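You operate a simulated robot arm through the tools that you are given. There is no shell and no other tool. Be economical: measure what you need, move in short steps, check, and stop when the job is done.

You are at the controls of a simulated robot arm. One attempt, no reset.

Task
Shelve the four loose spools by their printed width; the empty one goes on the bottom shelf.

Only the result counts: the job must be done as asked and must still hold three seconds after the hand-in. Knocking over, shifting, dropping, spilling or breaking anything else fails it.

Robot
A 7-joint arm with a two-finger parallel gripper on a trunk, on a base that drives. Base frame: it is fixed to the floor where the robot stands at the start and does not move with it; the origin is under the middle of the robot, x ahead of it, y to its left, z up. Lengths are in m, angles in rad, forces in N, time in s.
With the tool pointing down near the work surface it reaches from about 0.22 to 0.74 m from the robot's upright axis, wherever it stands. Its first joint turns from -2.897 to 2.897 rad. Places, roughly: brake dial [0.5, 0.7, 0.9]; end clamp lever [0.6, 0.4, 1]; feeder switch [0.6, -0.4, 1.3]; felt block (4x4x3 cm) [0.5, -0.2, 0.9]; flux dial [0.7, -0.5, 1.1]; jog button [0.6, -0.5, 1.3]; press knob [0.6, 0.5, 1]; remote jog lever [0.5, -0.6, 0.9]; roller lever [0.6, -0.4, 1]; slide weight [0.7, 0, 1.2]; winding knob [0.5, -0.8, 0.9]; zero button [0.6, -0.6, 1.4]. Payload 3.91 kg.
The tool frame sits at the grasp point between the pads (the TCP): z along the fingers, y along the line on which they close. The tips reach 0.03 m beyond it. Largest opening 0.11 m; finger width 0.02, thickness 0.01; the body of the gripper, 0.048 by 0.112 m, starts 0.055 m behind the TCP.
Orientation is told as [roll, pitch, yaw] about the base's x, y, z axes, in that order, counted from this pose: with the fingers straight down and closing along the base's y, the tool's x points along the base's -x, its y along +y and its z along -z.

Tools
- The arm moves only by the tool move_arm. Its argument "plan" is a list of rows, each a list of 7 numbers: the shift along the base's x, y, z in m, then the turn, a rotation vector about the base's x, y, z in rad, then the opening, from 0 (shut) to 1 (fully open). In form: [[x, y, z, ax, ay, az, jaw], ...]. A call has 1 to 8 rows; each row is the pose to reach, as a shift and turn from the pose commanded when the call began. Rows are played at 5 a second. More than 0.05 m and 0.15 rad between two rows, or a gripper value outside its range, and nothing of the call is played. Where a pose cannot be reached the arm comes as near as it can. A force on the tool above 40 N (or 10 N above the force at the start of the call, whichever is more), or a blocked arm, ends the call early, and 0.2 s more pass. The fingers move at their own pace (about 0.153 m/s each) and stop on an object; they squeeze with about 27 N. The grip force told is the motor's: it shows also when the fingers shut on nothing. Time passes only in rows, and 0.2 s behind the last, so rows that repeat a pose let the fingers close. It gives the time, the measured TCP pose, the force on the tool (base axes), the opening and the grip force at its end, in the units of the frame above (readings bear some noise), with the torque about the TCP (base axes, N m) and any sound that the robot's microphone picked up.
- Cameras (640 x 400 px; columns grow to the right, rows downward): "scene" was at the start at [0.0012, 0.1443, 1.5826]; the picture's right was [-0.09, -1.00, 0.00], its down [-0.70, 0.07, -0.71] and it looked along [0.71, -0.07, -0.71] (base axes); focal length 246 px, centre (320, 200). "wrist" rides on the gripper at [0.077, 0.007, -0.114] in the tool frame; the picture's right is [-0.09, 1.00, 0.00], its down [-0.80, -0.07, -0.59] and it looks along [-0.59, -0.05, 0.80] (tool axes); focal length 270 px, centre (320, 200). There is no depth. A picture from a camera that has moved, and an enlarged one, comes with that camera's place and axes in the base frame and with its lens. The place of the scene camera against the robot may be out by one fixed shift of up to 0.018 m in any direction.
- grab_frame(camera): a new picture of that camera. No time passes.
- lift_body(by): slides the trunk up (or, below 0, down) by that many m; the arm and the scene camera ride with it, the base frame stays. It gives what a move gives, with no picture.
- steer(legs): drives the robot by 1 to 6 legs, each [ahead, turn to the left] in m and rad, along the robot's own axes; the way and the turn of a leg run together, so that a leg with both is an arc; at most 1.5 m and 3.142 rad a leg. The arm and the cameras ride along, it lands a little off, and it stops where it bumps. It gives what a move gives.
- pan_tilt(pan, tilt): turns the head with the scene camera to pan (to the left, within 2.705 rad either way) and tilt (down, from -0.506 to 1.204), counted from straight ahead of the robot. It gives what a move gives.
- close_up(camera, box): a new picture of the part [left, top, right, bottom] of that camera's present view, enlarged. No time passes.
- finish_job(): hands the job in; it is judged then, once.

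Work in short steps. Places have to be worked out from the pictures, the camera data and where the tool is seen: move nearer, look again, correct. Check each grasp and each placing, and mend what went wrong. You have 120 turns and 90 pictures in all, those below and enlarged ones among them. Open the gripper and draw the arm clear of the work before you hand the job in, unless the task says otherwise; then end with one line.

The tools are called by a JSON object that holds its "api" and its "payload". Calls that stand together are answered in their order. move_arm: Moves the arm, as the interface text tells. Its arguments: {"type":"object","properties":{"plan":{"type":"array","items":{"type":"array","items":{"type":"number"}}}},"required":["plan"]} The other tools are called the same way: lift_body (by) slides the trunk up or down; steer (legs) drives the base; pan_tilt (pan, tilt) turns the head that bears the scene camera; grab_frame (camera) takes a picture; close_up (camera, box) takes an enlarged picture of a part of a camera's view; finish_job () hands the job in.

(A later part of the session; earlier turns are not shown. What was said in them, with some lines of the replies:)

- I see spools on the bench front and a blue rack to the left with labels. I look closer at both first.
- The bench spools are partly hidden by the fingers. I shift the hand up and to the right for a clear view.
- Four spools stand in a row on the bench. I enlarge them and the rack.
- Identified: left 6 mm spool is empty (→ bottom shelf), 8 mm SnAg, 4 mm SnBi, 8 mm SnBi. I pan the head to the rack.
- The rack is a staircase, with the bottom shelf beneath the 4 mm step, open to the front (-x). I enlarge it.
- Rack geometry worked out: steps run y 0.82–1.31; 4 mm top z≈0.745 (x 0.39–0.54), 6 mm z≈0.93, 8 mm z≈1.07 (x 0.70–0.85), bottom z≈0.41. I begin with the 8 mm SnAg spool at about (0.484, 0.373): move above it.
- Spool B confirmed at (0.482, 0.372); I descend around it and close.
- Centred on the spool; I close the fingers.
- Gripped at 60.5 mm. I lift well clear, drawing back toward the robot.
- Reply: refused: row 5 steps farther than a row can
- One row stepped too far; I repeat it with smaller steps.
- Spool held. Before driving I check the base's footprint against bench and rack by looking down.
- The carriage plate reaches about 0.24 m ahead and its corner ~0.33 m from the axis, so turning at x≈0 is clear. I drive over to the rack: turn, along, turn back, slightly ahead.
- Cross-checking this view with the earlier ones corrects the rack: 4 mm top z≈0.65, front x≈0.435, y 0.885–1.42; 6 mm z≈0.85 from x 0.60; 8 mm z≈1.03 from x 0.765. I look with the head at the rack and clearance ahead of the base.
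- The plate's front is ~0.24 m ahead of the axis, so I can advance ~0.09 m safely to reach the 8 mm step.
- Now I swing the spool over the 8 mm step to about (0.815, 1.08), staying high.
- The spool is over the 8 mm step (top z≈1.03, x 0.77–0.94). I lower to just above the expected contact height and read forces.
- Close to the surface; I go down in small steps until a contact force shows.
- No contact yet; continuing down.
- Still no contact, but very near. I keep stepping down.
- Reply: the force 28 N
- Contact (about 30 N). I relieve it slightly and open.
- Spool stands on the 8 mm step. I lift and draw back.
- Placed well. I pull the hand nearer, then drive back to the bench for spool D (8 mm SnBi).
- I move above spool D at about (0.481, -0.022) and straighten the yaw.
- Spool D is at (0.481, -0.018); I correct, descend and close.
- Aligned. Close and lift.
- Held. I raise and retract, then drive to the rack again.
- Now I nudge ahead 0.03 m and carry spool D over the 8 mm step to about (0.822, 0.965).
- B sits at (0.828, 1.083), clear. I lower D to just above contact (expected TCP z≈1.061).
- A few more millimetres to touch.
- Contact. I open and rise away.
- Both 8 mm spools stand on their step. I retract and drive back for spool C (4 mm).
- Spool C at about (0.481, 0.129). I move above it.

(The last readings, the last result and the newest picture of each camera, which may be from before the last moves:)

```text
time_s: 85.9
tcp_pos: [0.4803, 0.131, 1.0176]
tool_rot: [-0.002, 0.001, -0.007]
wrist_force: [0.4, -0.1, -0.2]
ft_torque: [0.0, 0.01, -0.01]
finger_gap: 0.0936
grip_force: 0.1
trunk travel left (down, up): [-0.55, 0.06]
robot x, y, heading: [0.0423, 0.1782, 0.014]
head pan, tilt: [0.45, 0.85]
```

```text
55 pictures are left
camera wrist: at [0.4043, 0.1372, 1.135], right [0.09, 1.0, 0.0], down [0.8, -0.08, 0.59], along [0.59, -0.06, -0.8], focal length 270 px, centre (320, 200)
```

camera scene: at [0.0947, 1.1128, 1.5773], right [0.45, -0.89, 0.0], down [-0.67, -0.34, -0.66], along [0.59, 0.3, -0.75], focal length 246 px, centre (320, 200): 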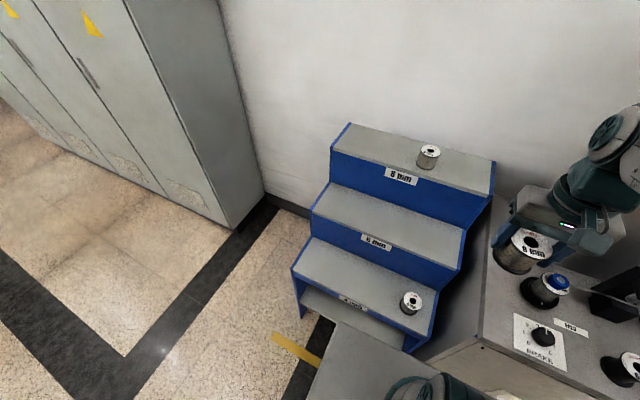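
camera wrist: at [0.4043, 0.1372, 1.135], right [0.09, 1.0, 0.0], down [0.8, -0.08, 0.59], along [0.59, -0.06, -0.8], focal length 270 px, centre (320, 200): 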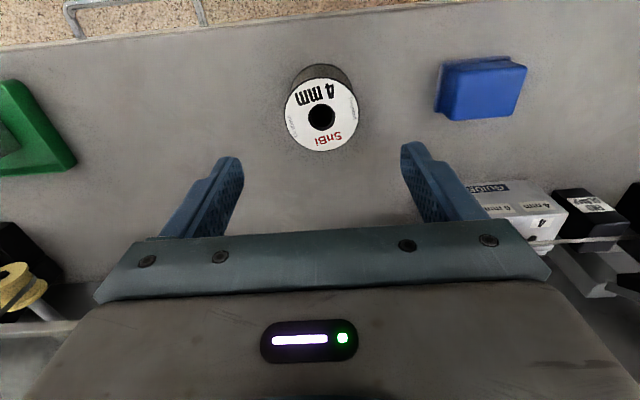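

Directly above. I descend and close.

{"api": "move_arm", "payload": {"plan": [[0.001, 0, -0.04, 0, 0, 0, 0.85], [0.001, 0, -0.08, 0, 0, 0, 0.85], [0.001, 0, -0.105, 0, 0, 0, 0.85], [0.001, 0, -0.1145, 0, 0, 0, 0.85], [0.001, 0, -0.1145, 0, 0, 0, 0.85], [0.001, 0, -0.1145, 0, 0, 0, 0], [0.001, 0, -0.1145, 0, 0, 0, 0], [0.001, 0, -0.1145, 0, 0, 0, 0]]}}

{"api": "grab_frame", "payload": {"camera": "wrist"}}

```text
time_s: 87.7
tcp_pos: [0.4811, 0.1295, 0.9057]
tool_rot: [0.002, 0.002, -0.007]
wrist_force: [-0.4, 0.8, 0.0]
ft_torque: [0.0, -0.04, -0.01]
finger_gap: 0.0603
grip_force: 27.2
trunk travel left (down, up): [-0.55, 0.06]
robot x, y, heading: [0.0407, 0.1773, 0.012]
head pan, tilt: [0.45, 0.85]
```

```text
54 pictures are left
camera wrist: at [0.404, 0.1361, 1.0216], right [0.09, 1.0, 0.0], down [0.8, -0.08, 0.59], along [0.59, -0.06, -0.8], focal length 270 px, centre (320, 200)
```

wrist: 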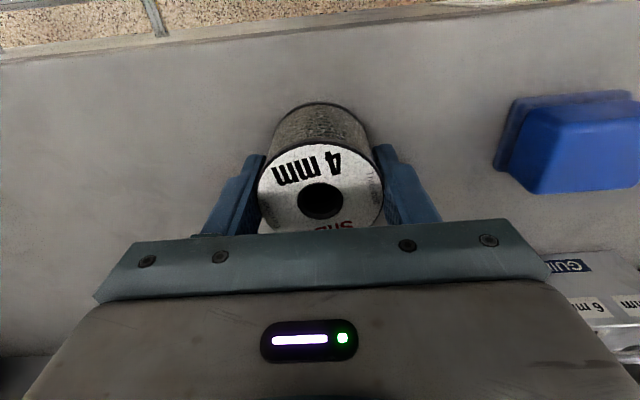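

Gripped. Lift, retract and drive to the rack.

{"api": "move_arm", "payload": {"plan": [[0, 0, 0.03, 0, 0, 0, 0], [0, 0, 0.075, 0, 0, 0, 0], [0, 0, 0.12, 0, 0, 0, 0], [0, 0, 0.165, 0, 0, 0, 0], [-0.025, 0.01, 0.205, 0, 0, 0, 0], [-0.055, 0.02, 0.24, 0, 0, 0, 0], [-0.085, 0.03, 0.275, 0, 0, 0, 0], [-0.115, 0.04, 0.305, 0, 0, 0, 0]]}}

{"api": "steer", "payload": {"legs": [[-0.04, 0], [0, 1.5588], [0.8, 0], [0, -1.5708]]}}

{"api": "lift_body", "payload": {"by": -0.2}}

{"api": "grab_frame", "payload": {"camera": "wrist"}}

```text
time_s: 89.5
tcp_pos: [0.3668, 0.1676, 1.2101]
tool_rot: [0.0, 0.0, -0.006]
wrist_force: [0.0, -1.2, -4.9]
ft_torque: [0.01, -0.02, -0.02]
finger_gap: 0.0602
grip_force: 27.5
trunk travel left (down, up): [-0.55, 0.06]
robot x, y, heading: [0.039, 0.1797, 0.014]
head pan, tilt: [0.45, 0.85]
```

```text
time_s: 101.6
tcp_pos: [0.3592, 0.9511, 1.2098]
tool_rot: [0.0, 0.002, 0.0]
wrist_force: [-1.1, 0.2, -3.1]
ft_torque: [0.02, 0.0, 0.03]
finger_gap: 0.0604
grip_force: 26.3
trunk travel left (down, up): [-0.55, 0.06]
robot x, y, heading: [0.0311, 0.9572, 0.019]
head pan, tilt: [0.45, 0.85]
```

```text
time_s: 103.8
tcp_pos: [0.3597, 0.9502, 1.0087]
tool_rot: [-0.001, 0.003, 0.0]
wrist_force: [0.8, 0.7, -4.8]
ft_torque: [0.01, -0.01, 0.02]
finger_gap: 0.0603
grip_force: 27.2
trunk travel left (down, up): [-0.35, 0.26]
robot x, y, heading: [0.0346, 0.9582, 0.011]
head pan, tilt: [0.45, 0.85]
```

```text
53 pictures are left
camera wrist: at [0.2835, 0.9569, 1.1256], right [0.09, 1.0, 0.0], down [0.8, -0.07, 0.59], along [0.59, -0.05, -0.8], focal length 270 px, centre (320, 200)
```

wrist: 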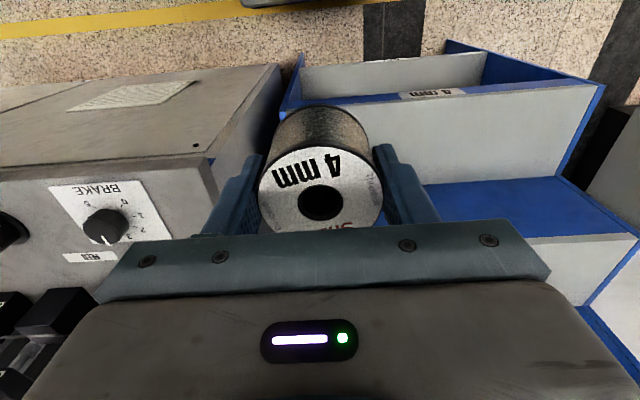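

I move over the 4 mm step at about (0.505, 1.12), left of the spool already there, still high.

{"api": "move_arm", "payload": {"plan": [[0.024, 0.029, 0, 0, 0, 0, 0], [0.048, 0.058, 0, 0, 0, 0, 0], [0.072, 0.087, 0, 0, 0, 0, 0], [0.096, 0.116, 0, 0, 0, 0, 0], [0.12, 0.145, 0, 0, 0, 0, 0], [0.145, 0.172, 0, 0, 0, 0, 0], [0.145, 0.172, -0.04, 0, 0, 0, 0], [0.145, 0.172, -0.08, 0, 0, 0, 0]]}}

{"api": "grab_frame", "payload": {"camera": "wrist"}}

{"api": "grab_frame", "payload": {"camera": "scene"}}

```text
time_s: 105.6
tcp_pos: [0.5057, 1.1233, 0.9287]
tool_rot: [0.001, 0.001, -0.001]
wrist_force: [0.0, -0.2, -3.9]
ft_torque: [-0.01, -0.03, 0.0]
finger_gap: 0.0601
grip_force: 27.1
trunk travel left (down, up): [-0.35, 0.26]
robot x, y, heading: [0.0317, 0.9579, 0.022]
head pan, tilt: [0.45, 0.85]
```

```text
52 pictures are left
camera wrist: at [0.4284, 1.1294, 1.045], right [0.09, 1.0, 0.0], down [0.8, -0.07, 0.59], along [0.59, -0.05, -0.8], focal length 270 px, centre (320, 200)
```

wrist: 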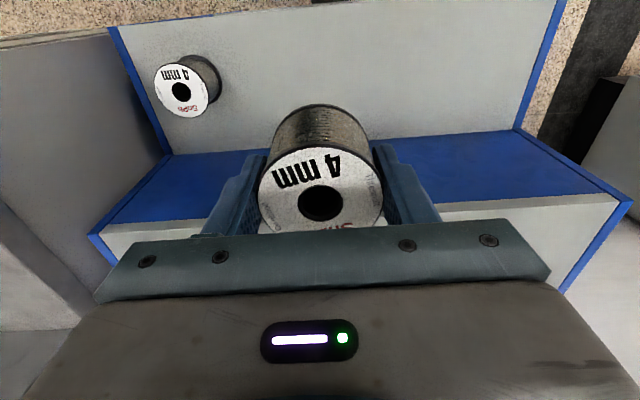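

```text
51 pictures are left
camera scene: at [0.0201, 1.1457, 1.3773], right [0.45, -0.89, 0.0], down [-0.67, -0.34, -0.66], along [0.59, 0.3, -0.75], focal length 246 px, centre (320, 200)
```

scene: 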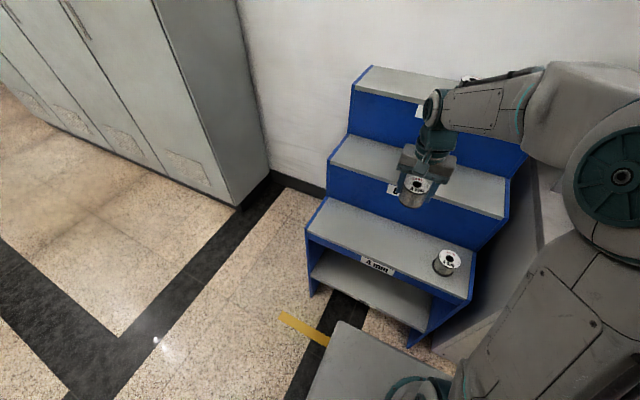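

Position fine: step spans x 0.43–0.61, neighbour at y 0.957. Lower toward expected contact near TCP z≈0.70.

{"api": "move_arm", "payload": {"plan": [[0, 0, -0.045, 0, 0, 0, 0], [0, 0, -0.09, 0, 0, 0, 0], [0, 0, -0.135, 0, 0, 0, 0], [0, 0, -0.175, 0, 0, 0, 0], [0, 0, -0.2, 0, 0, 0, 0], [0, 0, -0.21, 0, 0, 0, 0]]}}

{"api": "grab_frame", "payload": {"camera": "scene"}}

```text
time_s: 107.0
tcp_pos: [0.5052, 1.1223, 0.7164]
tool_rot: [-0.001, 0.004, 0.0]
wrist_force: [-0.3, -1.0, -3.8]
ft_torque: [-0.02, 0.04, 0.01]
finger_gap: 0.0602
grip_force: 27.2
trunk travel left (down, up): [-0.35, 0.26]
robot x, y, heading: [0.0327, 0.9554, 0.023]
head pan, tilt: [0.45, 0.85]
```

```text
50 pictures are left
camera scene: at [0.0201, 1.1458, 1.3773], right [0.45, -0.89, 0.0], down [-0.67, -0.34, -0.66], along [0.59, 0.3, -0.75], focal length 246 px, centre (320, 200)
```

scene: 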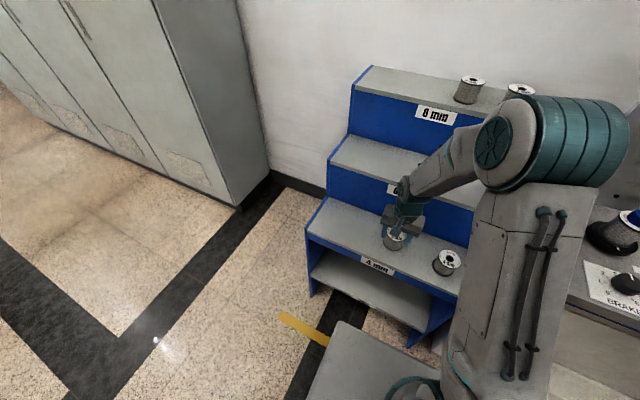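

Down in small steps to contact.

{"api": "move_arm", "payload": {"plan": [[0, 0, -0.004, 0, 0, 0, 0], [0, 0, -0.008, 0, 0, 0, 0], [0, 0, -0.012, 0, 0, 0, 0]]}}

```text
time_s: 107.8
tcp_pos: [0.5057, 1.1214, 0.7059]
tool_rot: [-0.001, 0.001, 0.0]
wrist_force: [0.1, 0.0, -4.3]
ft_torque: [0.0, -0.02, 0.01]
finger_gap: 0.0603
grip_force: 27.4
trunk travel left (down, up): [-0.35, 0.26]
robot x, y, heading: [0.0348, 0.9557, 0.016]
head pan, tilt: [0.45, 0.85]
```

No contact yet; continue.

{"api": "move_arm", "payload": {"plan": [[0, 0, -0.003, 0, 0, 0, 0], [0, 0, -0.006, 0, 0, 0, 0], [0, 0, -0.009, 0, 0, 0, 0]]}}

```text
time_s: 108.6
tcp_pos: [0.5059, 1.1221, 0.7]
tool_rot: [0.002, -0.002, 0.0]
wrist_force: [1.3, -0.5, 27.8]
ft_torque: [-0.33, -0.07, -0.32]
finger_gap: 0.0599
grip_force: 27.1
trunk travel left (down, up): [-0.35, 0.26]
robot x, y, heading: [0.0326, 0.9575, 0.017]
head pan, tilt: [0.45, 0.85]
```

Contact. I relieve, open and rise.

{"api": "move_arm", "payload": {"plan": [[0, 0, 0.003, 0, 0, 0, 0], [0, 0, 0.003, 0, 0, 0, 0.8], [0, 0, 0.003, 0, 0, 0, 0.8], [0, 0, 0.03, 0, 0, 0, 0.8], [0, 0, 0.075, 0, 0, 0, 0.8], [0, 0, 0.12, 0, 0, 0, 0.8], [-0.02, 0, 0.16, 0, 0, 0, 0.8], [-0.06, -0.01, 0.185, 0, 0, 0, 0.8]]}}

{"api": "grab_frame", "payload": {"camera": "wrist"}}

{"api": "close_up", "payload": {"camera": "scene", "box": [290, 50, 550, 360]}}

```text
time_s: 110.4
tcp_pos: [0.4389, 1.1128, 0.8843]
tool_rot: [0.0, 0.0, 0.0]
wrist_force: [0.4, 0.5, 0.4]
ft_torque: [-0.02, 0.06, -0.01]
finger_gap: 0.0882
grip_force: 0.0
trunk travel left (down, up): [-0.35, 0.26]
robot x, y, heading: [0.0319, 0.9607, 0.021]
head pan, tilt: [0.45, 0.85]
```

```text
49 pictures are left
camera wrist: at [0.3628, 1.1181, 1.0005], right [0.09, 1.0, 0.0], down [0.8, -0.07, 0.59], along [0.59, -0.05, -0.8], focal length 270 px, centre (320, 200)
```

wrist: 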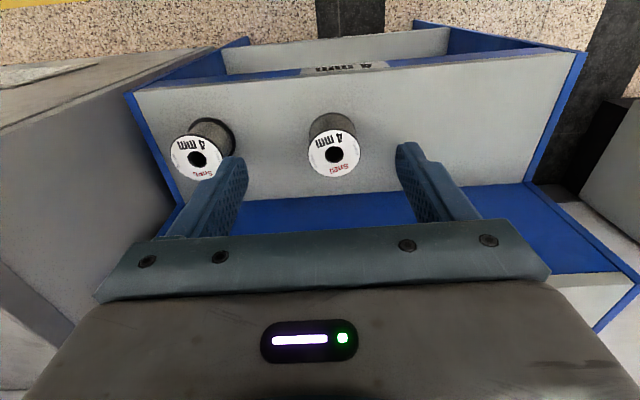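

```text
1.29 times, centred on (420, 205) of scene
camera zoom: at [0.0197, 1.1457, 1.3773], right [0.45, -0.89, 0.0], down [-0.67, -0.34, -0.66], along [0.59, 0.3, -0.75], focal length 318 px, centre (191, 194)
```

zoom: 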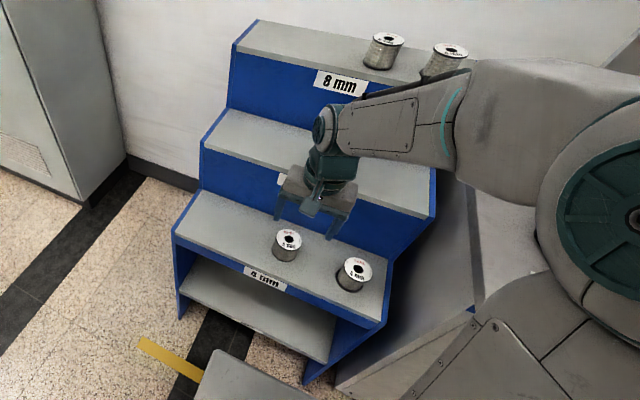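

The 4 mm spool stands well. Now for the empty spool: retract, raise a little, and drive back to face it at y≈0.52, standing a bit further from the bench for a horizontal grasp.

{"api": "move_arm", "payload": {"plan": [[-0.03, -0.03, 0.03, 0, 0, 0, 0.85], [-0.06, -0.06, 0.06, 0, 0, 0, 0.85], [-0.08, -0.09, 0.09, 0, 0, 0, 0.85], [-0.09, -0.12, 0.12, 0, 0, 0, 0.85], [-0.09, -0.15, 0.13, 0, 0, 0, 0.85]]}}

{"api": "steer", "payload": {"legs": [[-0.09, 0], [0, 1.555], [-0.43, 0], [0, -1.5708]]}}

{"api": "grab_frame", "payload": {"camera": "wrist"}}

```text
refused: row 1 steps farther than a row can; nothing moved
```

```text
time_s: 121.4
tcp_pos: [0.3631, 0.6593, 0.8841]
tool_rot: [0.0, 0.003, -0.034]
wrist_force: [-0.4, 1.0, 0.0]
ft_torque: [0.01, 0.01, 0.02]
finger_gap: 0.088
grip_force: 0.2
trunk travel left (down, up): [-0.35, 0.26]
robot x, y, heading: [-0.0474, 0.5232, -0.013]
head pan, tilt: [0.45, 0.85]
```

```text
47 pictures are left
camera wrist: at [0.2872, 0.6685, 1.0002], right [0.12, 0.99, 0.0], down [0.8, -0.1, 0.59], along [0.59, -0.07, -0.8], focal length 270 px, centre (320, 200)
```

wrist: 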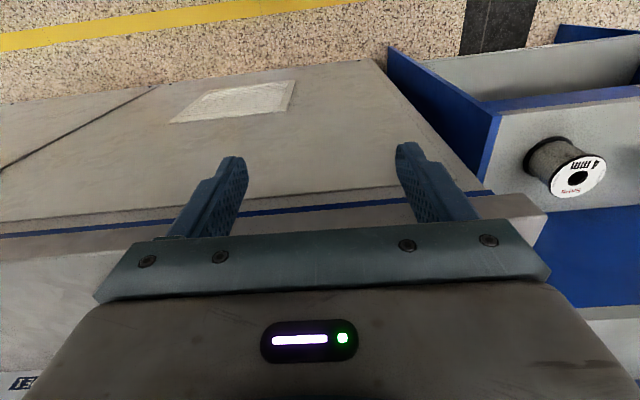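

The drive went fine (the arm row was refused for step size). I now centre the hand on y≈0.525 in front of the bench, straightening yaw.

{"api": "move_arm", "payload": {"plan": [[-0.01, -0.035, 0.01, 0, 0, 0.01, 0.85], [-0.02, -0.07, 0.02, 0, 0, 0.02, 0.85], [-0.03, -0.105, 0.03, 0, 0, 0.03, 0.85], [-0.033, -0.134, 0.03, 0, 0, 0.034, 0.85]]}}

{"api": "move_arm", "payload": {"plan": [[0, 0, 0, 0, -0.14, 0, 0.85], [0, 0, 0, 0, -0.28, 0, 0.85], [0, 0, 0, 0, -0.42, 0, 0.85], [0, 0, 0, 0, -0.56, 0, 0.85], [0, 0, 0, 0, -0.7, 0, 0.85]]}}

{"api": "grab_frame", "payload": {"camera": "wrist"}}

```text
time_s: 122.4
tcp_pos: [0.3311, 0.5251, 0.9137]
tool_rot: [0.001, 0.003, 0.001]
wrist_force: [0.5, -0.2, 0.0]
ft_torque: [0.01, 0.03, 0.01]
finger_gap: 0.0935
grip_force: 0.1
trunk travel left (down, up): [-0.35, 0.26]
robot x, y, heading: [-0.0456, 0.5209, -0.008]
head pan, tilt: [0.45, 0.85]
```

```text
time_s: 123.6
tcp_pos: [0.3555, 0.527, 0.9352]
tool_rot: [-0.001, -0.699, 0.0]
wrist_force: [-0.2, 0.3, 0.6]
ft_torque: [0.0, -0.01, 0.0]
finger_gap: 0.0934
grip_force: 0.0
out of reach, approached as far as the arm can: row 4, 5
trunk travel left (down, up): [-0.35, 0.26]
robot x, y, heading: [-0.0504, 0.5196, -0.012]
head pan, tilt: [0.45, 0.85]
```

```text
46 pictures are left
camera wrist: at [0.2233, 0.5335, 0.9749], right [0.07, 1.0, 0.06], down [0.23, -0.07, 0.97], along [0.97, -0.05, -0.23], focal length 270 px, centre (320, 200)
```

wrist: 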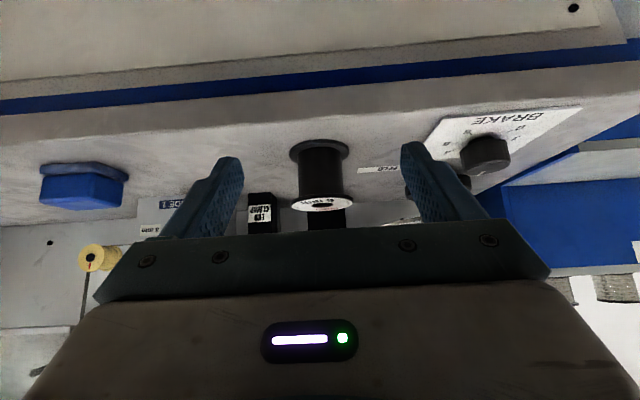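

Too close for that posture. I back the robot up 0.2 m to give the wrist room.

{"api": "steer", "payload": {"legs": [[-0.2, 0]]}}

{"api": "move_arm", "payload": {"plan": [[0.03, 0, 0, 0, -0.1, 0, 0.85], [0.06, 0, 0, 0, -0.2, 0, 0.85], [0.09, 0, 0, 0, -0.3, 0, 0.85], [0.12, 0, 0, 0, -0.4, 0, 0.85], [0.15, 0, 0, 0, -0.5, 0, 0.85], [0.18, 0, 0, 0, -0.6, 0, 0.85]]}}

{"api": "grab_frame", "payload": {"camera": "wrist"}}

```text
time_s: 125.2
tcp_pos: [0.157, 0.5313, 0.9346]
tool_rot: [-0.002, -0.698, 0.005]
wrist_force: [0.2, 0.5, 0.5]
ft_torque: [0.02, -0.03, 0.0]
finger_gap: 0.0934
grip_force: 0.1
trunk travel left (down, up): [-0.35, 0.26]
robot x, y, heading: [-0.2465, 0.5241, -0.01]
head pan, tilt: [0.45, 0.85]
```

```text
time_s: 126.6
tcp_pos: [0.3368, 0.5321, 0.9344]
tool_rot: [-0.016, -1.299, 0.018]
wrist_force: [-1.0, 0.3, 0.2]
ft_torque: [-0.03, 0.01, 0.02]
finger_gap: 0.0936
grip_force: 0.1
trunk travel left (down, up): [-0.35, 0.26]
robot x, y, heading: [-0.2475, 0.5231, -0.012]
head pan, tilt: [0.45, 0.85]
```

```text
45 pictures are left
camera wrist: at [0.2068, 0.5385, 0.8924], right [0.02, 1.0, 0.08], down [-0.36, -0.07, 0.93], along [0.93, -0.05, 0.36], focal length 270 px, centre (320, 200)
```

wrist: 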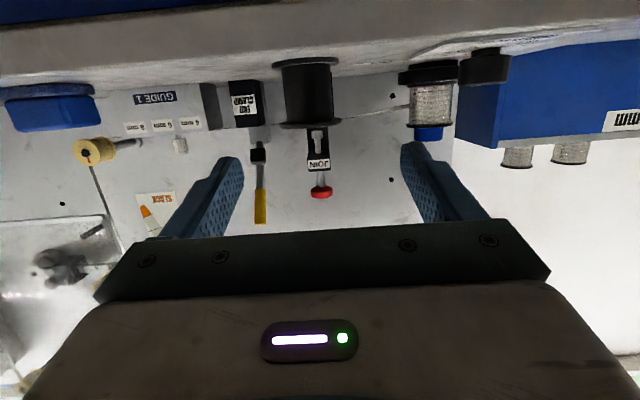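

The empty spool stands from z≈0.862 to 0.916 at y≈0.522. I align to its mid-height, tilt to near horizontal, and look before advancing.

{"api": "move_arm", "payload": {"plan": [[0, -0.005, -0.02, 0, -0.05, 0, 0.85], [0, -0.0095, -0.042, 0, -0.1, 0, 0.85], [0.03, -0.0095, -0.042, 0, -0.1, 0, 0.85], [0.05, -0.0095, -0.042, 0, -0.1, 0, 0.85]]}}

{"api": "grab_frame", "payload": {"camera": "wrist"}}

{"api": "pan_tilt", "payload": {"pan": 0.0, "tilt": 0.6}}

{"api": "grab_frame", "payload": {"camera": "scene"}}

```text
time_s: 127.6
tcp_pos: [0.3864, 0.5227, 0.8935]
tool_rot: [-0.023, -1.398, 0.027]
wrist_force: [0.0, 0.8, 0.3]
ft_torque: [0.03, 0.01, -0.02]
finger_gap: 0.0935
grip_force: 0.1
trunk travel left (down, up): [-0.35, 0.26]
robot x, y, heading: [-0.2486, 0.52, -0.009]
head pan, tilt: [0.45, 0.85]
```

```text
44 pictures are left
camera wrist: at [0.2608, 0.5281, 0.8393], right [0.01, 1.0, 0.08], down [-0.45, -0.07, 0.89], along [0.89, -0.05, 0.44], focal length 270 px, centre (320, 200)
```

wrist: 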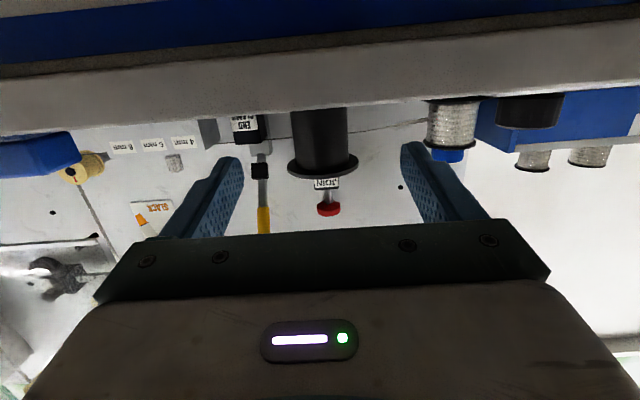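

```text
time_s: 128.5
tcp_pos: [0.3849, 0.5226, 0.8938]
tool_rot: [-0.023, -1.397, 0.027]
wrist_force: [-0.4, -0.4, 0.3]
ft_torque: [0.01, 0.02, 0.01]
finger_gap: 0.0935
grip_force: 0.1
trunk travel left (down, up): [-0.35, 0.26]
robot x, y, heading: [-0.2452, 0.5251, -0.006]
head pan, tilt: [0.0, 0.6]
```

```text
43 pictures are left
camera scene: at [-0.2369, 0.6751, 1.3982], right [-0.01, -1.0, 0.0], down [-0.57, 0.01, -0.82], along [0.82, -0.01, -0.57], focal length 246 px, centre (320, 200)
```

scene: 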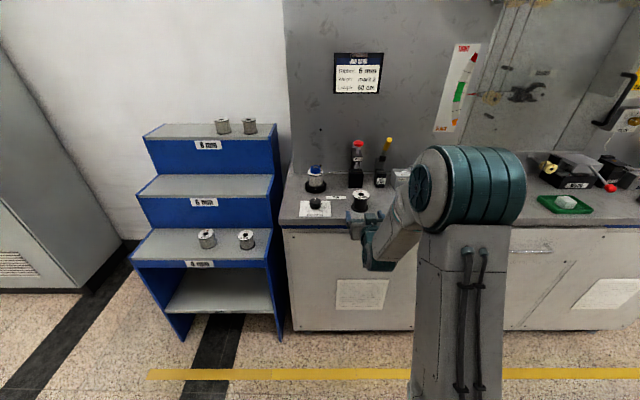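

Spool centred between fingers. I advance 0.09 m so the fingers pass between the flanges around the core.

{"api": "move_arm", "payload": {"plan": [[0.03, -0.001, 0, 0, 0, 0, 0.85], [0.055, -0.001, 0, 0, 0, 0, 0.85], [0.075, -0.001, 0, 0, 0, 0, 0.85], [0.09, -0.001, 0, 0, 0, 0, 0.85]]}}

{"api": "grab_frame", "payload": {"camera": "wrist"}}

{"api": "close_up", "payload": {"camera": "scene", "box": [300, 150, 440, 290]}}

```text
time_s: 129.5
tcp_pos: [0.4773, 0.5199, 0.8915]
tool_rot: [-0.024, -1.399, 0.027]
wrist_force: [-0.3, 0.3, -0.8]
ft_torque: [-0.05, 0.0, 0.05]
finger_gap: 0.0935
grip_force: 0.0
trunk travel left (down, up): [-0.35, 0.26]
robot x, y, heading: [-0.2467, 0.5167, -0.014]
head pan, tilt: [0.0, 0.6]
```

```text
42 pictures are left
camera wrist: at [0.3519, 0.5264, 0.8371], right [0.01, 1.0, 0.08], down [-0.45, -0.07, 0.89], along [0.89, -0.05, 0.45], focal length 270 px, centre (320, 200)
```

wrist: 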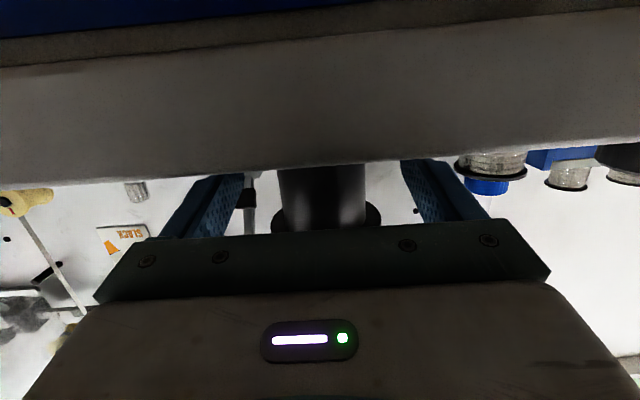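

```text
2.86 times, centred on (370, 220) of scene
camera zoom: at [-0.2369, 0.675, 1.3982], right [-0.01, -1.0, 0.0], down [-0.56, 0.01, -0.83], along [0.82, -0.01, -0.56], focal length 704 px, centre (177, 143)
```

zoom: 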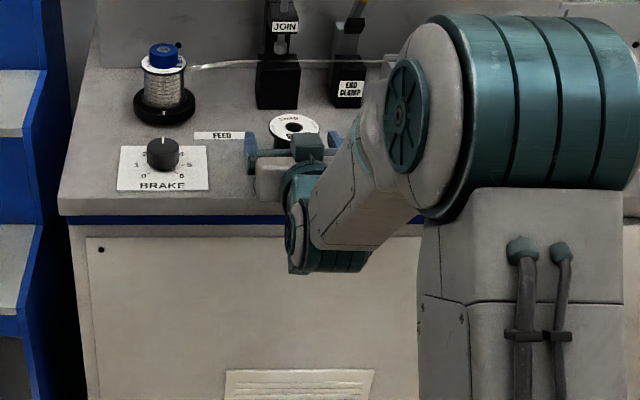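

The core is between the fingers. Close.

{"api": "move_arm", "payload": {"plan": [[0, 0, 0, 0, 0, 0, 0.4], [0, 0, 0, 0, 0, 0, 0], [0, 0, 0, 0, 0, 0, 0], [0, 0, 0, 0, 0, 0, 0]]}}

{"api": "grab_frame", "payload": {"camera": "wrist"}}

```text
time_s: 130.5
tcp_pos: [0.4774, 0.5203, 0.8912]
tool_rot: [-0.022, -1.398, 0.026]
wrist_force: [0.5, 0.1, 0.1]
ft_torque: [0.08, -0.05, 0.0]
finger_gap: 0.0605
grip_force: 27.0
trunk travel left (down, up): [-0.35, 0.26]
robot x, y, heading: [-0.2488, 0.5225, -0.013]
head pan, tilt: [0.0, 0.6]
```

```text
40 pictures are left
camera wrist: at [0.3517, 0.5265, 0.8372], right [0.01, 1.0, 0.08], down [-0.45, -0.07, 0.89], along [0.89, -0.05, 0.45], focal length 270 px, centre (320, 200)
```

wrist: 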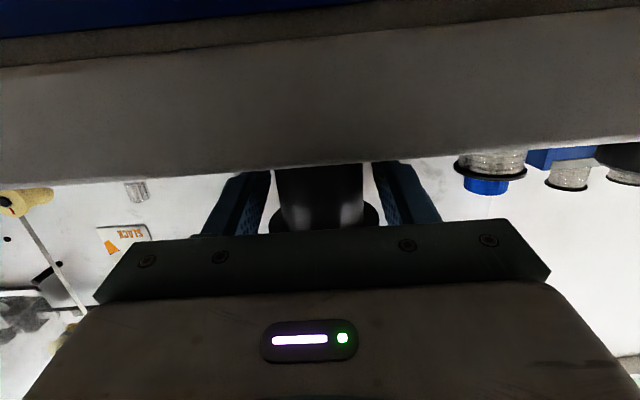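

Gap 60.5 mm: held by the spool's outer diameter, firm. I lift straight up and check, then draw back.

{"api": "move_arm", "payload": {"plan": [[0, 0, 0.02, 0, 0, 0, 0], [0, 0, 0.05, 0, 0, 0, 0], [0, 0, 0.09, 0, 0, 0, 0], [-0.04, 0, 0.11, 0, 0, 0, 0], [-0.085, 0, 0.12, 0, 0, 0, 0], [-0.13, 0, 0.12, 0, 0, 0, 0], [-0.17, 0, 0.12, 0, 0, 0, 0]]}}

{"api": "grab_frame", "payload": {"camera": "scene"}}

```text
time_s: 132.1
tcp_pos: [0.3035, 0.5205, 1.0128]
tool_rot: [-0.02, -1.397, 0.021]
wrist_force: [0.2, 0.0, -0.6]
ft_torque: [-0.01, 0.02, -0.04]
finger_gap: 0.0604
grip_force: 27.5
trunk travel left (down, up): [-0.35, 0.26]
robot x, y, heading: [-0.2471, 0.5229, -0.007]
head pan, tilt: [0.0, 0.6]
```

```text
39 pictures are left
camera scene: at [-0.237, 0.675, 1.3982], right [-0.01, -1.0, 0.0], down [-0.56, 0.01, -0.83], along [0.83, -0.01, -0.56], focal length 246 px, centre (320, 200)
```

scene: 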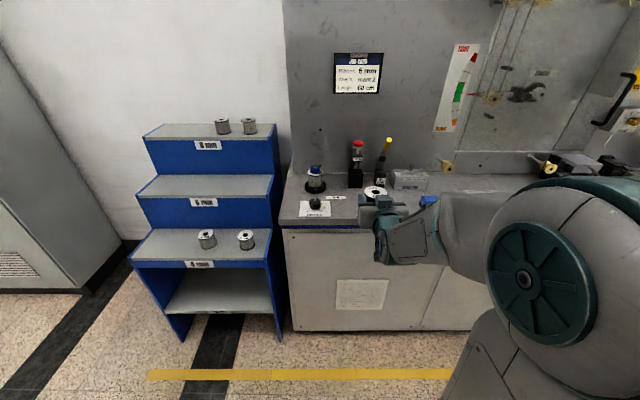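

Empty spool held. Before driving at this larger setback I check the space on the left/behind side.

{"api": "pan_tilt", "payload": {"pan": 1.6, "tilt": 0.6}}

{"api": "grab_frame", "payload": {"camera": "scene"}}

```text
time_s: 133.8
tcp_pos: [0.3036, 0.5205, 1.0123]
tool_rot: [-0.023, -1.398, 0.027]
wrist_force: [0.0, -0.1, -0.7]
ft_torque: [0.0, -0.01, 0.01]
finger_gap: 0.0604
grip_force: 27.2
trunk travel left (down, up): [-0.35, 0.26]
robot x, y, heading: [-0.2473, 0.5212, -0.008]
head pan, tilt: [1.6, 0.6]
```

```text
38 pictures are left
camera scene: at [-0.327, 0.7642, 1.3982], right [1.0, 0.02, 0.0], down [0.01, -0.56, -0.83], along [-0.02, 0.82, -0.56], focal length 246 px, centre (320, 200)
```

scene: 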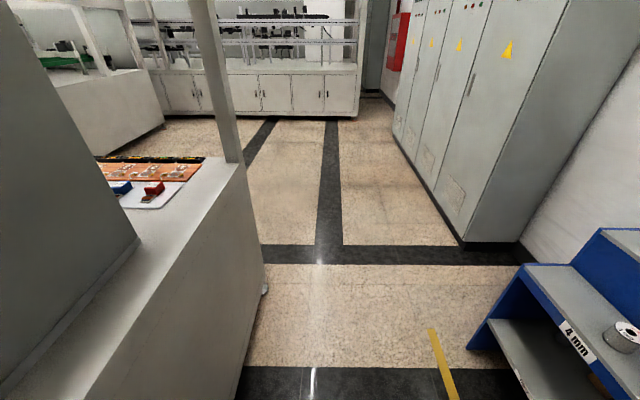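

The bench behind is at x≈-0.72, ample room. I drive along to face the rack at y≈1.13, then lower the trunk.

{"api": "steer", "payload": {"legs": [[0, 1.578], [0.61, 0], [0, -1.59]]}}

{"api": "pan_tilt", "payload": {"pan": 0.0, "tilt": 0.7}}

{"api": "grab_frame", "payload": {"camera": "scene"}}

{"api": "grab_frame", "payload": {"camera": "wrist"}}

```text
time_s: 144.9
tcp_pos: [0.319, 1.098, 1.0131]
tool_rot: [-0.024, -1.397, -0.025]
wrist_force: [-0.7, 0.7, -1.0]
ft_torque: [0.01, 0.01, 0.04]
finger_gap: 0.0602
grip_force: 26.9
trunk travel left (down, up): [-0.35, 0.26]
robot x, y, heading: [-0.2311, 1.133, -0.062]
head pan, tilt: [1.6, 0.6]
```

```text
time_s: 146.6
tcp_pos: [0.318, 1.0993, 1.0117]
tool_rot: [-0.024, -1.399, -0.027]
wrist_force: [0.6, -0.6, -0.4]
ft_torque: [0.02, -0.01, 0.01]
finger_gap: 0.0599
grip_force: 26.8
trunk travel left (down, up): [-0.35, 0.26]
robot x, y, heading: [-0.231, 1.1305, -0.056]
head pan, tilt: [0.0, 0.7]
```

```text
37 pictures are left
camera scene: at [-0.2182, 1.2812, 1.3896], right [-0.06, -1.0, 0.0], down [-0.64, 0.04, -0.76], along [0.76, -0.05, -0.64], focal length 246 px, centre (320, 200)
```

scene: 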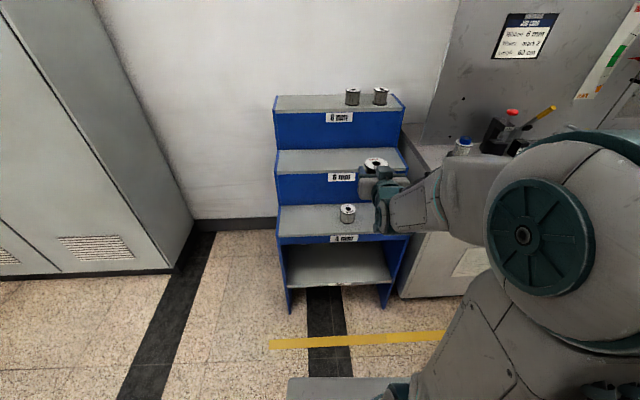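

```text
36 pictures are left
camera wrist: at [0.1927, 1.1111, 0.958], right [0.06, 0.99, 0.08], down [-0.45, -0.05, 0.89], along [0.89, -0.09, 0.44], focal length 270 px, centre (320, 200)
```

wrist: 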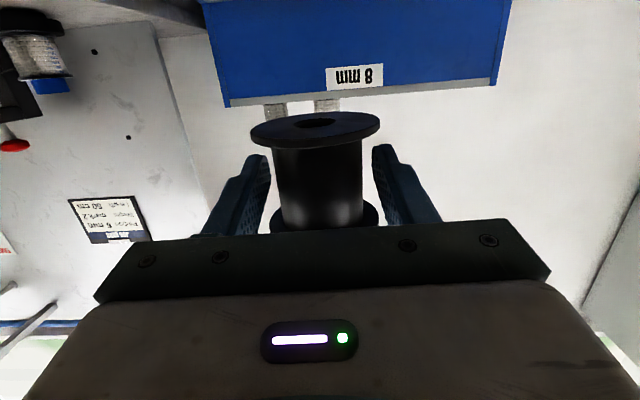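

The empty spool is held upright, facing the open bay of the bottom shelf (z≈0.29–0.30). I lower the trunk 0.35 m in front of the rack.

{"api": "lift_body", "payload": {"by": -0.35}}

{"api": "grab_frame", "payload": {"camera": "scene"}}

```text
time_s: 150.0
tcp_pos: [0.3165, 1.0986, 0.6627]
tool_rot: [-0.022, -1.399, -0.024]
wrist_force: [0.9, 0.5, -0.2]
ft_torque: [-0.01, -0.03, -0.01]
finger_gap: 0.0601
grip_force: 27.4
trunk travel left (down, up): [0.0, 0.61]
robot x, y, heading: [-0.2317, 1.1267, -0.061]
head pan, tilt: [0.0, 0.7]
```

```text
35 pictures are left
camera scene: at [-0.2182, 1.2812, 1.0396], right [-0.06, -1.0, 0.0], down [-0.64, 0.04, -0.76], along [0.76, -0.05, -0.64], focal length 246 px, centre (320, 200)
```

scene: 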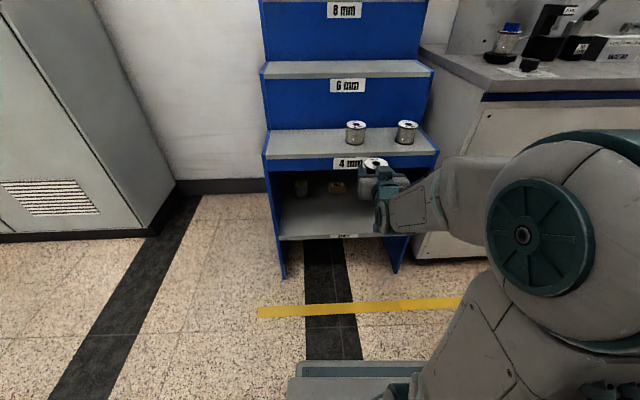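

There are things on the bottom shelf too; I enlarge.

{"api": "close_up", "payload": {"camera": "scene", "box": [250, 110, 450, 290]}}

```text
2.22 times, centred on (350, 200) of scene
camera zoom: at [-0.2182, 1.2812, 1.0396], right [-0.06, -1.0, 0.0], down [-0.64, 0.04, -0.76], along [0.76, -0.05, -0.64], focal length 547 px, centre (253, 200)
```

zoom: 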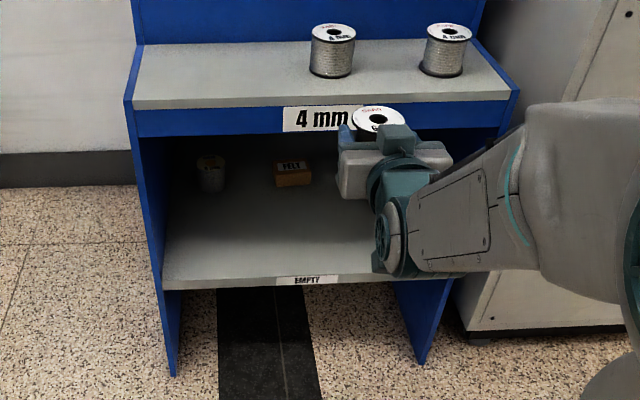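

Shelf is labelled EMPTY; items at its back (x≈0.70) are well behind my target x≈0.475. I lower the arm in front of the rack to just above shelf height.

{"api": "move_arm", "payload": {"plan": [[0, 0, -0.04, 0, 0, 0, 0], [0, 0, -0.08, 0, 0, 0, 0], [0, 0, -0.12, 0, 0, 0, 0], [0, 0, -0.16, 0, 0, 0, 0], [0, 0, -0.2, 0, 0, 0, 0], [0, 0, -0.24, 0, 0, 0, 0], [0, 0, -0.27, 0, 0, 0, 0]]}}

{"api": "grab_frame", "payload": {"camera": "scene"}}

{"api": "grab_frame", "payload": {"camera": "wrist"}}

```text
time_s: 151.6
tcp_pos: [0.3147, 1.0972, 0.3901]
tool_rot: [-0.026, -1.397, -0.024]
wrist_force: [0.4, -0.2, -0.8]
ft_torque: [-0.01, 0.03, -0.01]
finger_gap: 0.06
grip_force: 27.0
trunk travel left (down, up): [0.0, 0.61]
robot x, y, heading: [-0.2326, 1.1291, -0.061]
head pan, tilt: [0.0, 0.7]
```

```text
33 pictures are left
camera scene: at [-0.2184, 1.2812, 1.0396], right [-0.06, -1.0, 0.0], down [-0.64, 0.04, -0.77], along [0.76, -0.05, -0.64], focal length 246 px, centre (320, 200)
```

scene: 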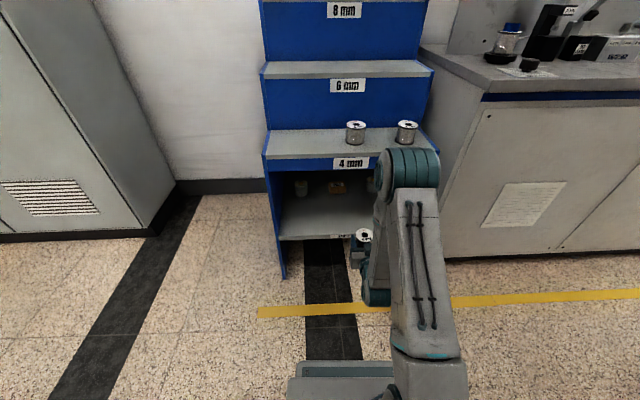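

```text
32 pictures are left
camera wrist: at [0.1893, 1.1102, 0.3362], right [0.06, 0.99, 0.08], down [-0.45, -0.05, 0.89], along [0.89, -0.09, 0.45], focal length 270 px, centre (320, 200)
```

wrist: 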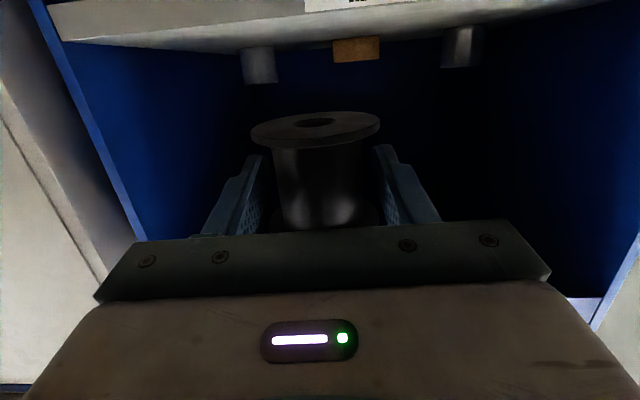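

Clearance is good (spool bottom ≈0.36, shelf ≈0.31). I advance 0.165 m into the bay.

{"api": "move_arm", "payload": {"plan": [[0.035, 0, 0, 0, 0, 0, 0], [0.07, 0, 0, 0, 0, 0, 0], [0.105, 0, 0, 0, 0, 0, 0], [0.14, 0, 0, 0, 0, 0, 0], [0.165, 0, 0, 0, 0, 0, 0]]}}

{"api": "close_up", "payload": {"camera": "scene", "box": [250, 110, 450, 290]}}

{"api": "grab_frame", "payload": {"camera": "wrist"}}

```text
time_s: 152.8
tcp_pos: [0.483, 1.0995, 0.3913]
tool_rot: [-0.022, -1.398, -0.027]
wrist_force: [-0.8, -0.3, -0.9]
ft_torque: [0.0, 0.01, 0.0]
finger_gap: 0.06
grip_force: 27.2
trunk travel left (down, up): [0.0, 0.61]
robot x, y, heading: [-0.2337, 1.1298, -0.064]
head pan, tilt: [0.0, 0.7]
```

```text
2.22 times, centred on (350, 200) of scene
camera zoom: at [-0.2182, 1.2812, 1.0396], right [-0.06, -1.0, 0.0], down [-0.64, 0.04, -0.76], along [0.76, -0.05, -0.64], focal length 547 px, centre (253, 200)
```

zoom: 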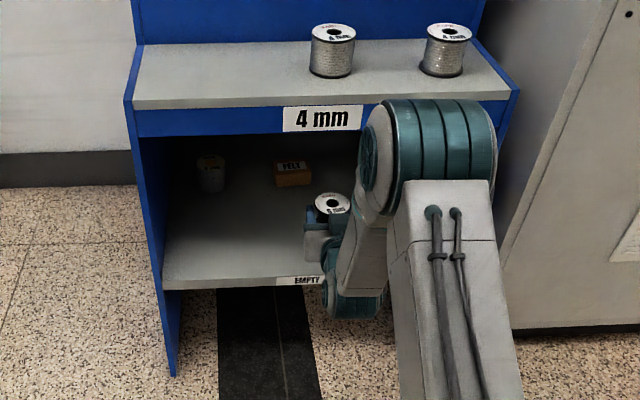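

```text
30 pictures are left
camera wrist: at [0.3583, 1.1112, 0.3372], right [0.06, 0.99, 0.08], down [-0.45, -0.05, 0.89], along [0.89, -0.09, 0.45], focal length 270 px, centre (320, 200)
```

wrist: 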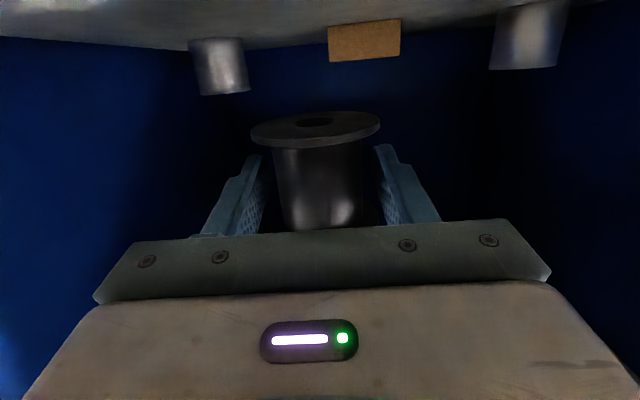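

In the bay. I lower gently toward the shelf.

{"api": "move_arm", "payload": {"plan": [[-0.006, 0, -0.015, 0, 0, 0, 0], [-0.006, 0, -0.03, 0, 0, 0, 0], [-0.006, 0, -0.035, 0, 0, 0, 0], [-0.006, 0, -0.039, 0, 0, 0, 0]]}}

```text
time_s: 153.8
tcp_pos: [0.4764, 1.0999, 0.3539]
tool_rot: [-0.023, -1.399, -0.025]
wrist_force: [0.3, 0.5, 0.0]
ft_torque: [0.01, -0.01, -0.01]
finger_gap: 0.0599
grip_force: 27.8
trunk travel left (down, up): [0.0, 0.61]
robot x, y, heading: [-0.2329, 1.1287, -0.06]
head pan, tilt: [0.0, 0.7]
```

Stepping down further.

{"api": "move_arm", "payload": {"plan": [[0, 0, -0.003, 0, 0, 0, 0], [0, 0, -0.006, 0, 0, 0, 0], [0, 0, -0.009, 0, 0, 0, 0]]}}

{"api": "grab_frame", "payload": {"camera": "wrist"}}

```text
time_s: 154.6
tcp_pos: [0.4759, 1.0988, 0.344]
tool_rot: [-0.023, -1.398, -0.024]
wrist_force: [0.0, -0.1, -0.3]
ft_torque: [0.01, 0.02, 0.02]
finger_gap: 0.0602
grip_force: 27.0
trunk travel left (down, up): [0.0, 0.61]
robot x, y, heading: [-0.2322, 1.1286, -0.063]
head pan, tilt: [0.0, 0.7]
```

```text
29 pictures are left
camera wrist: at [0.3515, 1.1115, 0.289], right [0.06, 0.99, 0.08], down [-0.45, -0.05, 0.89], along [0.89, -0.09, 0.44], focal length 270 px, centre (320, 200)
```

wrist: 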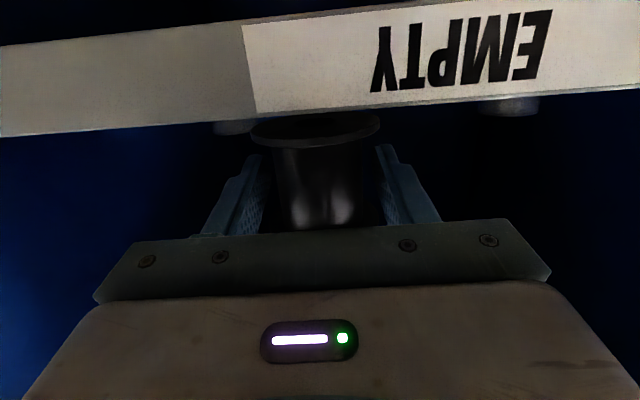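

Shelf top reads z≈0.300, so contact is near TCP z 0.330. Continue.

{"api": "move_arm", "payload": {"plan": [[0, 0, -0.004, 0, 0, 0, 0], [0, 0, -0.007, 0, 0, 0, 0], [0, 0, -0.01, 0, 0, 0, 0]]}}

```text
time_s: 155.4
tcp_pos: [0.4761, 1.0998, 0.3352]
tool_rot: [-0.024, -1.399, -0.026]
wrist_force: [-0.1, 0.4, -0.1]
ft_torque: [0.02, 0.02, 0.02]
finger_gap: 0.0599
grip_force: 26.8
trunk travel left (down, up): [0.0, 0.61]
robot x, y, heading: [-0.2295, 1.1273, -0.065]
head pan, tilt: [0.0, 0.7]
```

Still free; a few millimetres more.

{"api": "move_arm", "payload": {"plan": [[0, 0, -0.002, 0, 0, 0, 0], [0, 0, -0.004, 0, 0, 0, 0], [0, 0, -0.006, 0, 0, 0, 0]]}}

```text
time_s: 156.2
tcp_pos: [0.478, 1.0995, 0.333]
tool_rot: [-0.022, -1.403, -0.026]
wrist_force: [-3.6, 0.6, 12.6]
ft_torque: [0.29, 0.29, 0.03]
finger_gap: 0.06
grip_force: 26.3
trunk travel left (down, up): [0.0, 0.61]
robot x, y, heading: [-0.2349, 1.1256, -0.064]
head pan, tilt: [0.0, 0.7]
```

Contact (~13 N). I relieve slightly, open, and check before withdrawing.

{"api": "move_arm", "payload": {"plan": [[0, 0, 0.002, 0, 0, 0, 0], [0, 0, 0.002, 0, 0, 0, 0.5], [0, 0, 0.002, 0, 0, 0, 0.8], [0, 0, 0.002, 0, 0, 0, 0.8]]}}

{"api": "grab_frame", "payload": {"camera": "wrist"}}

```text
time_s: 157.2
tcp_pos: [0.477, 1.0984, 0.3296]
tool_rot: [-0.022, -1.397, -0.025]
wrist_force: [-0.1, -0.8, -0.2]
ft_torque: [0.0, -0.02, -0.06]
finger_gap: 0.0881
grip_force: 0.0
trunk travel left (down, up): [0.0, 0.61]
robot x, y, heading: [-0.23, 1.1259, -0.06]
head pan, tilt: [0.0, 0.7]
```

```text
28 pictures are left
camera wrist: at [0.3519, 1.1111, 0.2761], right [0.06, 0.99, 0.08], down [-0.45, -0.05, 0.89], along [0.89, -0.09, 0.44], focal length 270 px, centre (320, 200)
```

wrist: 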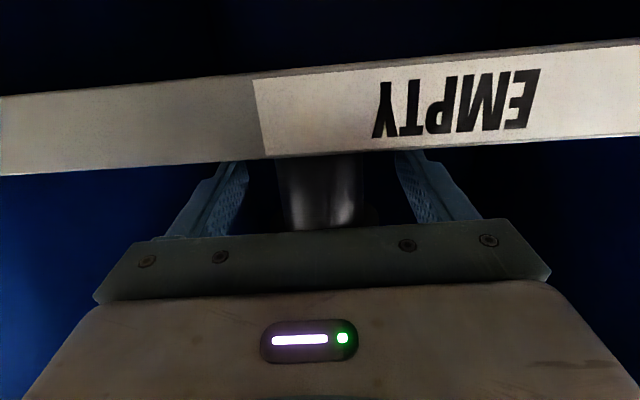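

Released. I withdraw straight back along the fingers.

{"api": "move_arm", "payload": {"plan": [[-0.03, 0.0015, 0.001, 0, 0, 0, 0.8], [-0.07, 0.0035, 0.003, 0, 0, 0, 0.8], [-0.11, 0.005, 0.005, 0, 0, 0, 0.8], [-0.155, 0.007, 0.008, 0, 0, 0, 0.8], [-0.2, 0.009, 0.01, 0, 0, 0, 0.8]]}}

{"api": "grab_frame", "payload": {"camera": "wrist"}}

{"api": "close_up", "payload": {"camera": "scene", "box": [250, 110, 450, 290]}}

```text
time_s: 158.4
tcp_pos: [0.2767, 1.1079, 0.3404]
tool_rot: [-0.021, -1.397, -0.028]
wrist_force: [-0.8, -0.3, 0.3]
ft_torque: [0.01, 0.0, 0.01]
finger_gap: 0.088
grip_force: 0.2
trunk travel left (down, up): [0.0, 0.61]
robot x, y, heading: [-0.2304, 1.1279, -0.059]
head pan, tilt: [0.0, 0.7]
```

```text
27 pictures are left
camera wrist: at [0.1516, 1.1204, 0.2856], right [0.06, 0.99, 0.08], down [-0.45, -0.05, 0.89], along [0.89, -0.09, 0.45], focal length 270 px, centre (320, 200)
```

wrist: 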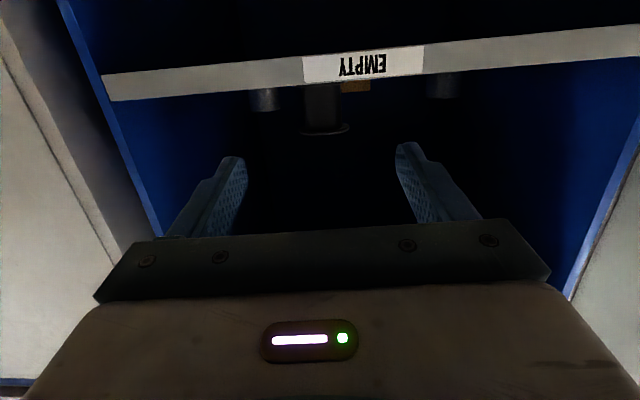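

```text
2.22 times, centred on (350, 200) of scene
camera zoom: at [-0.2182, 1.2812, 1.0396], right [-0.06, -1.0, 0.0], down [-0.64, 0.04, -0.76], along [0.76, -0.05, -0.64], focal length 547 px, centre (253, 200)
```

zoom: 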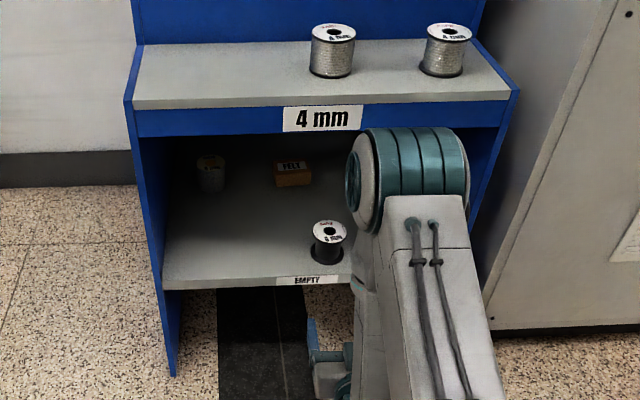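

The empty spool stands upright on the EMPTY shelf and the others are in place. I back the robot off a little and take a final overview.

{"api": "steer", "payload": {"legs": [[-0.08, 0]]}}

{"api": "pan_tilt", "payload": {"pan": -0.1, "tilt": 0.25}}

{"api": "grab_frame", "payload": {"camera": "scene"}}

```text
time_s: 159.4
tcp_pos: [0.1962, 1.1112, 0.3395]
tool_rot: [-0.023, -1.398, -0.027]
wrist_force: [-0.2, 0.6, 0.3]
ft_torque: [-0.02, 0.0, 0.0]
finger_gap: 0.0878
grip_force: 0.0
trunk travel left (down, up): [0.0, 0.61]
robot x, y, heading: [-0.3134, 1.1339, -0.057]
head pan, tilt: [0.0, 0.7]
```

```text
time_s: 160.3
tcp_pos: [0.1958, 1.1121, 0.3399]
tool_rot: [-0.022, -1.396, -0.025]
wrist_force: [-0.1, 0.3, 0.4]
ft_torque: [0.05, 0.04, -0.01]
finger_gap: 0.0879
grip_force: 0.1
trunk travel left (down, up): [0.0, 0.61]
robot x, y, heading: [-0.3162, 1.1322, -0.066]
head pan, tilt: [-0.099, 0.25]
```

```text
25 pictures are left
camera scene: at [-0.2913, 1.2763, 1.0803], right [-0.16, -0.99, 0.0], down [-0.24, 0.04, -0.97], along [0.96, -0.16, -0.25], focal length 246 px, centre (320, 200)
```

scene: 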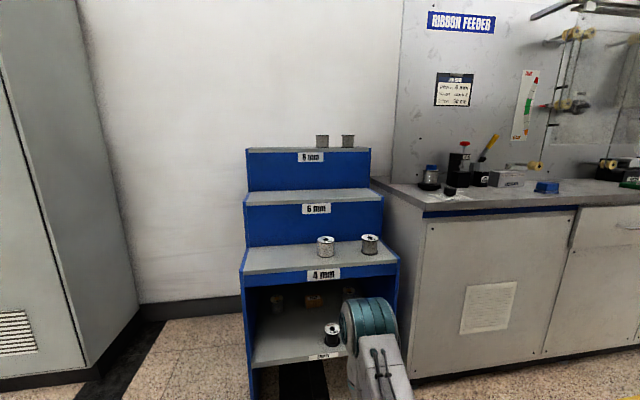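

All four spools are on their shelves, the gripper is open and clear; handing in.

{"api": "finish_job", "payload": {}}

```text
The job is handed in.
```

The four loose spools are shelved: both 8 mm on the 8 mm shelf, the 4 mm on the 4 mm shelf, and the empty one on the bottom shelf.
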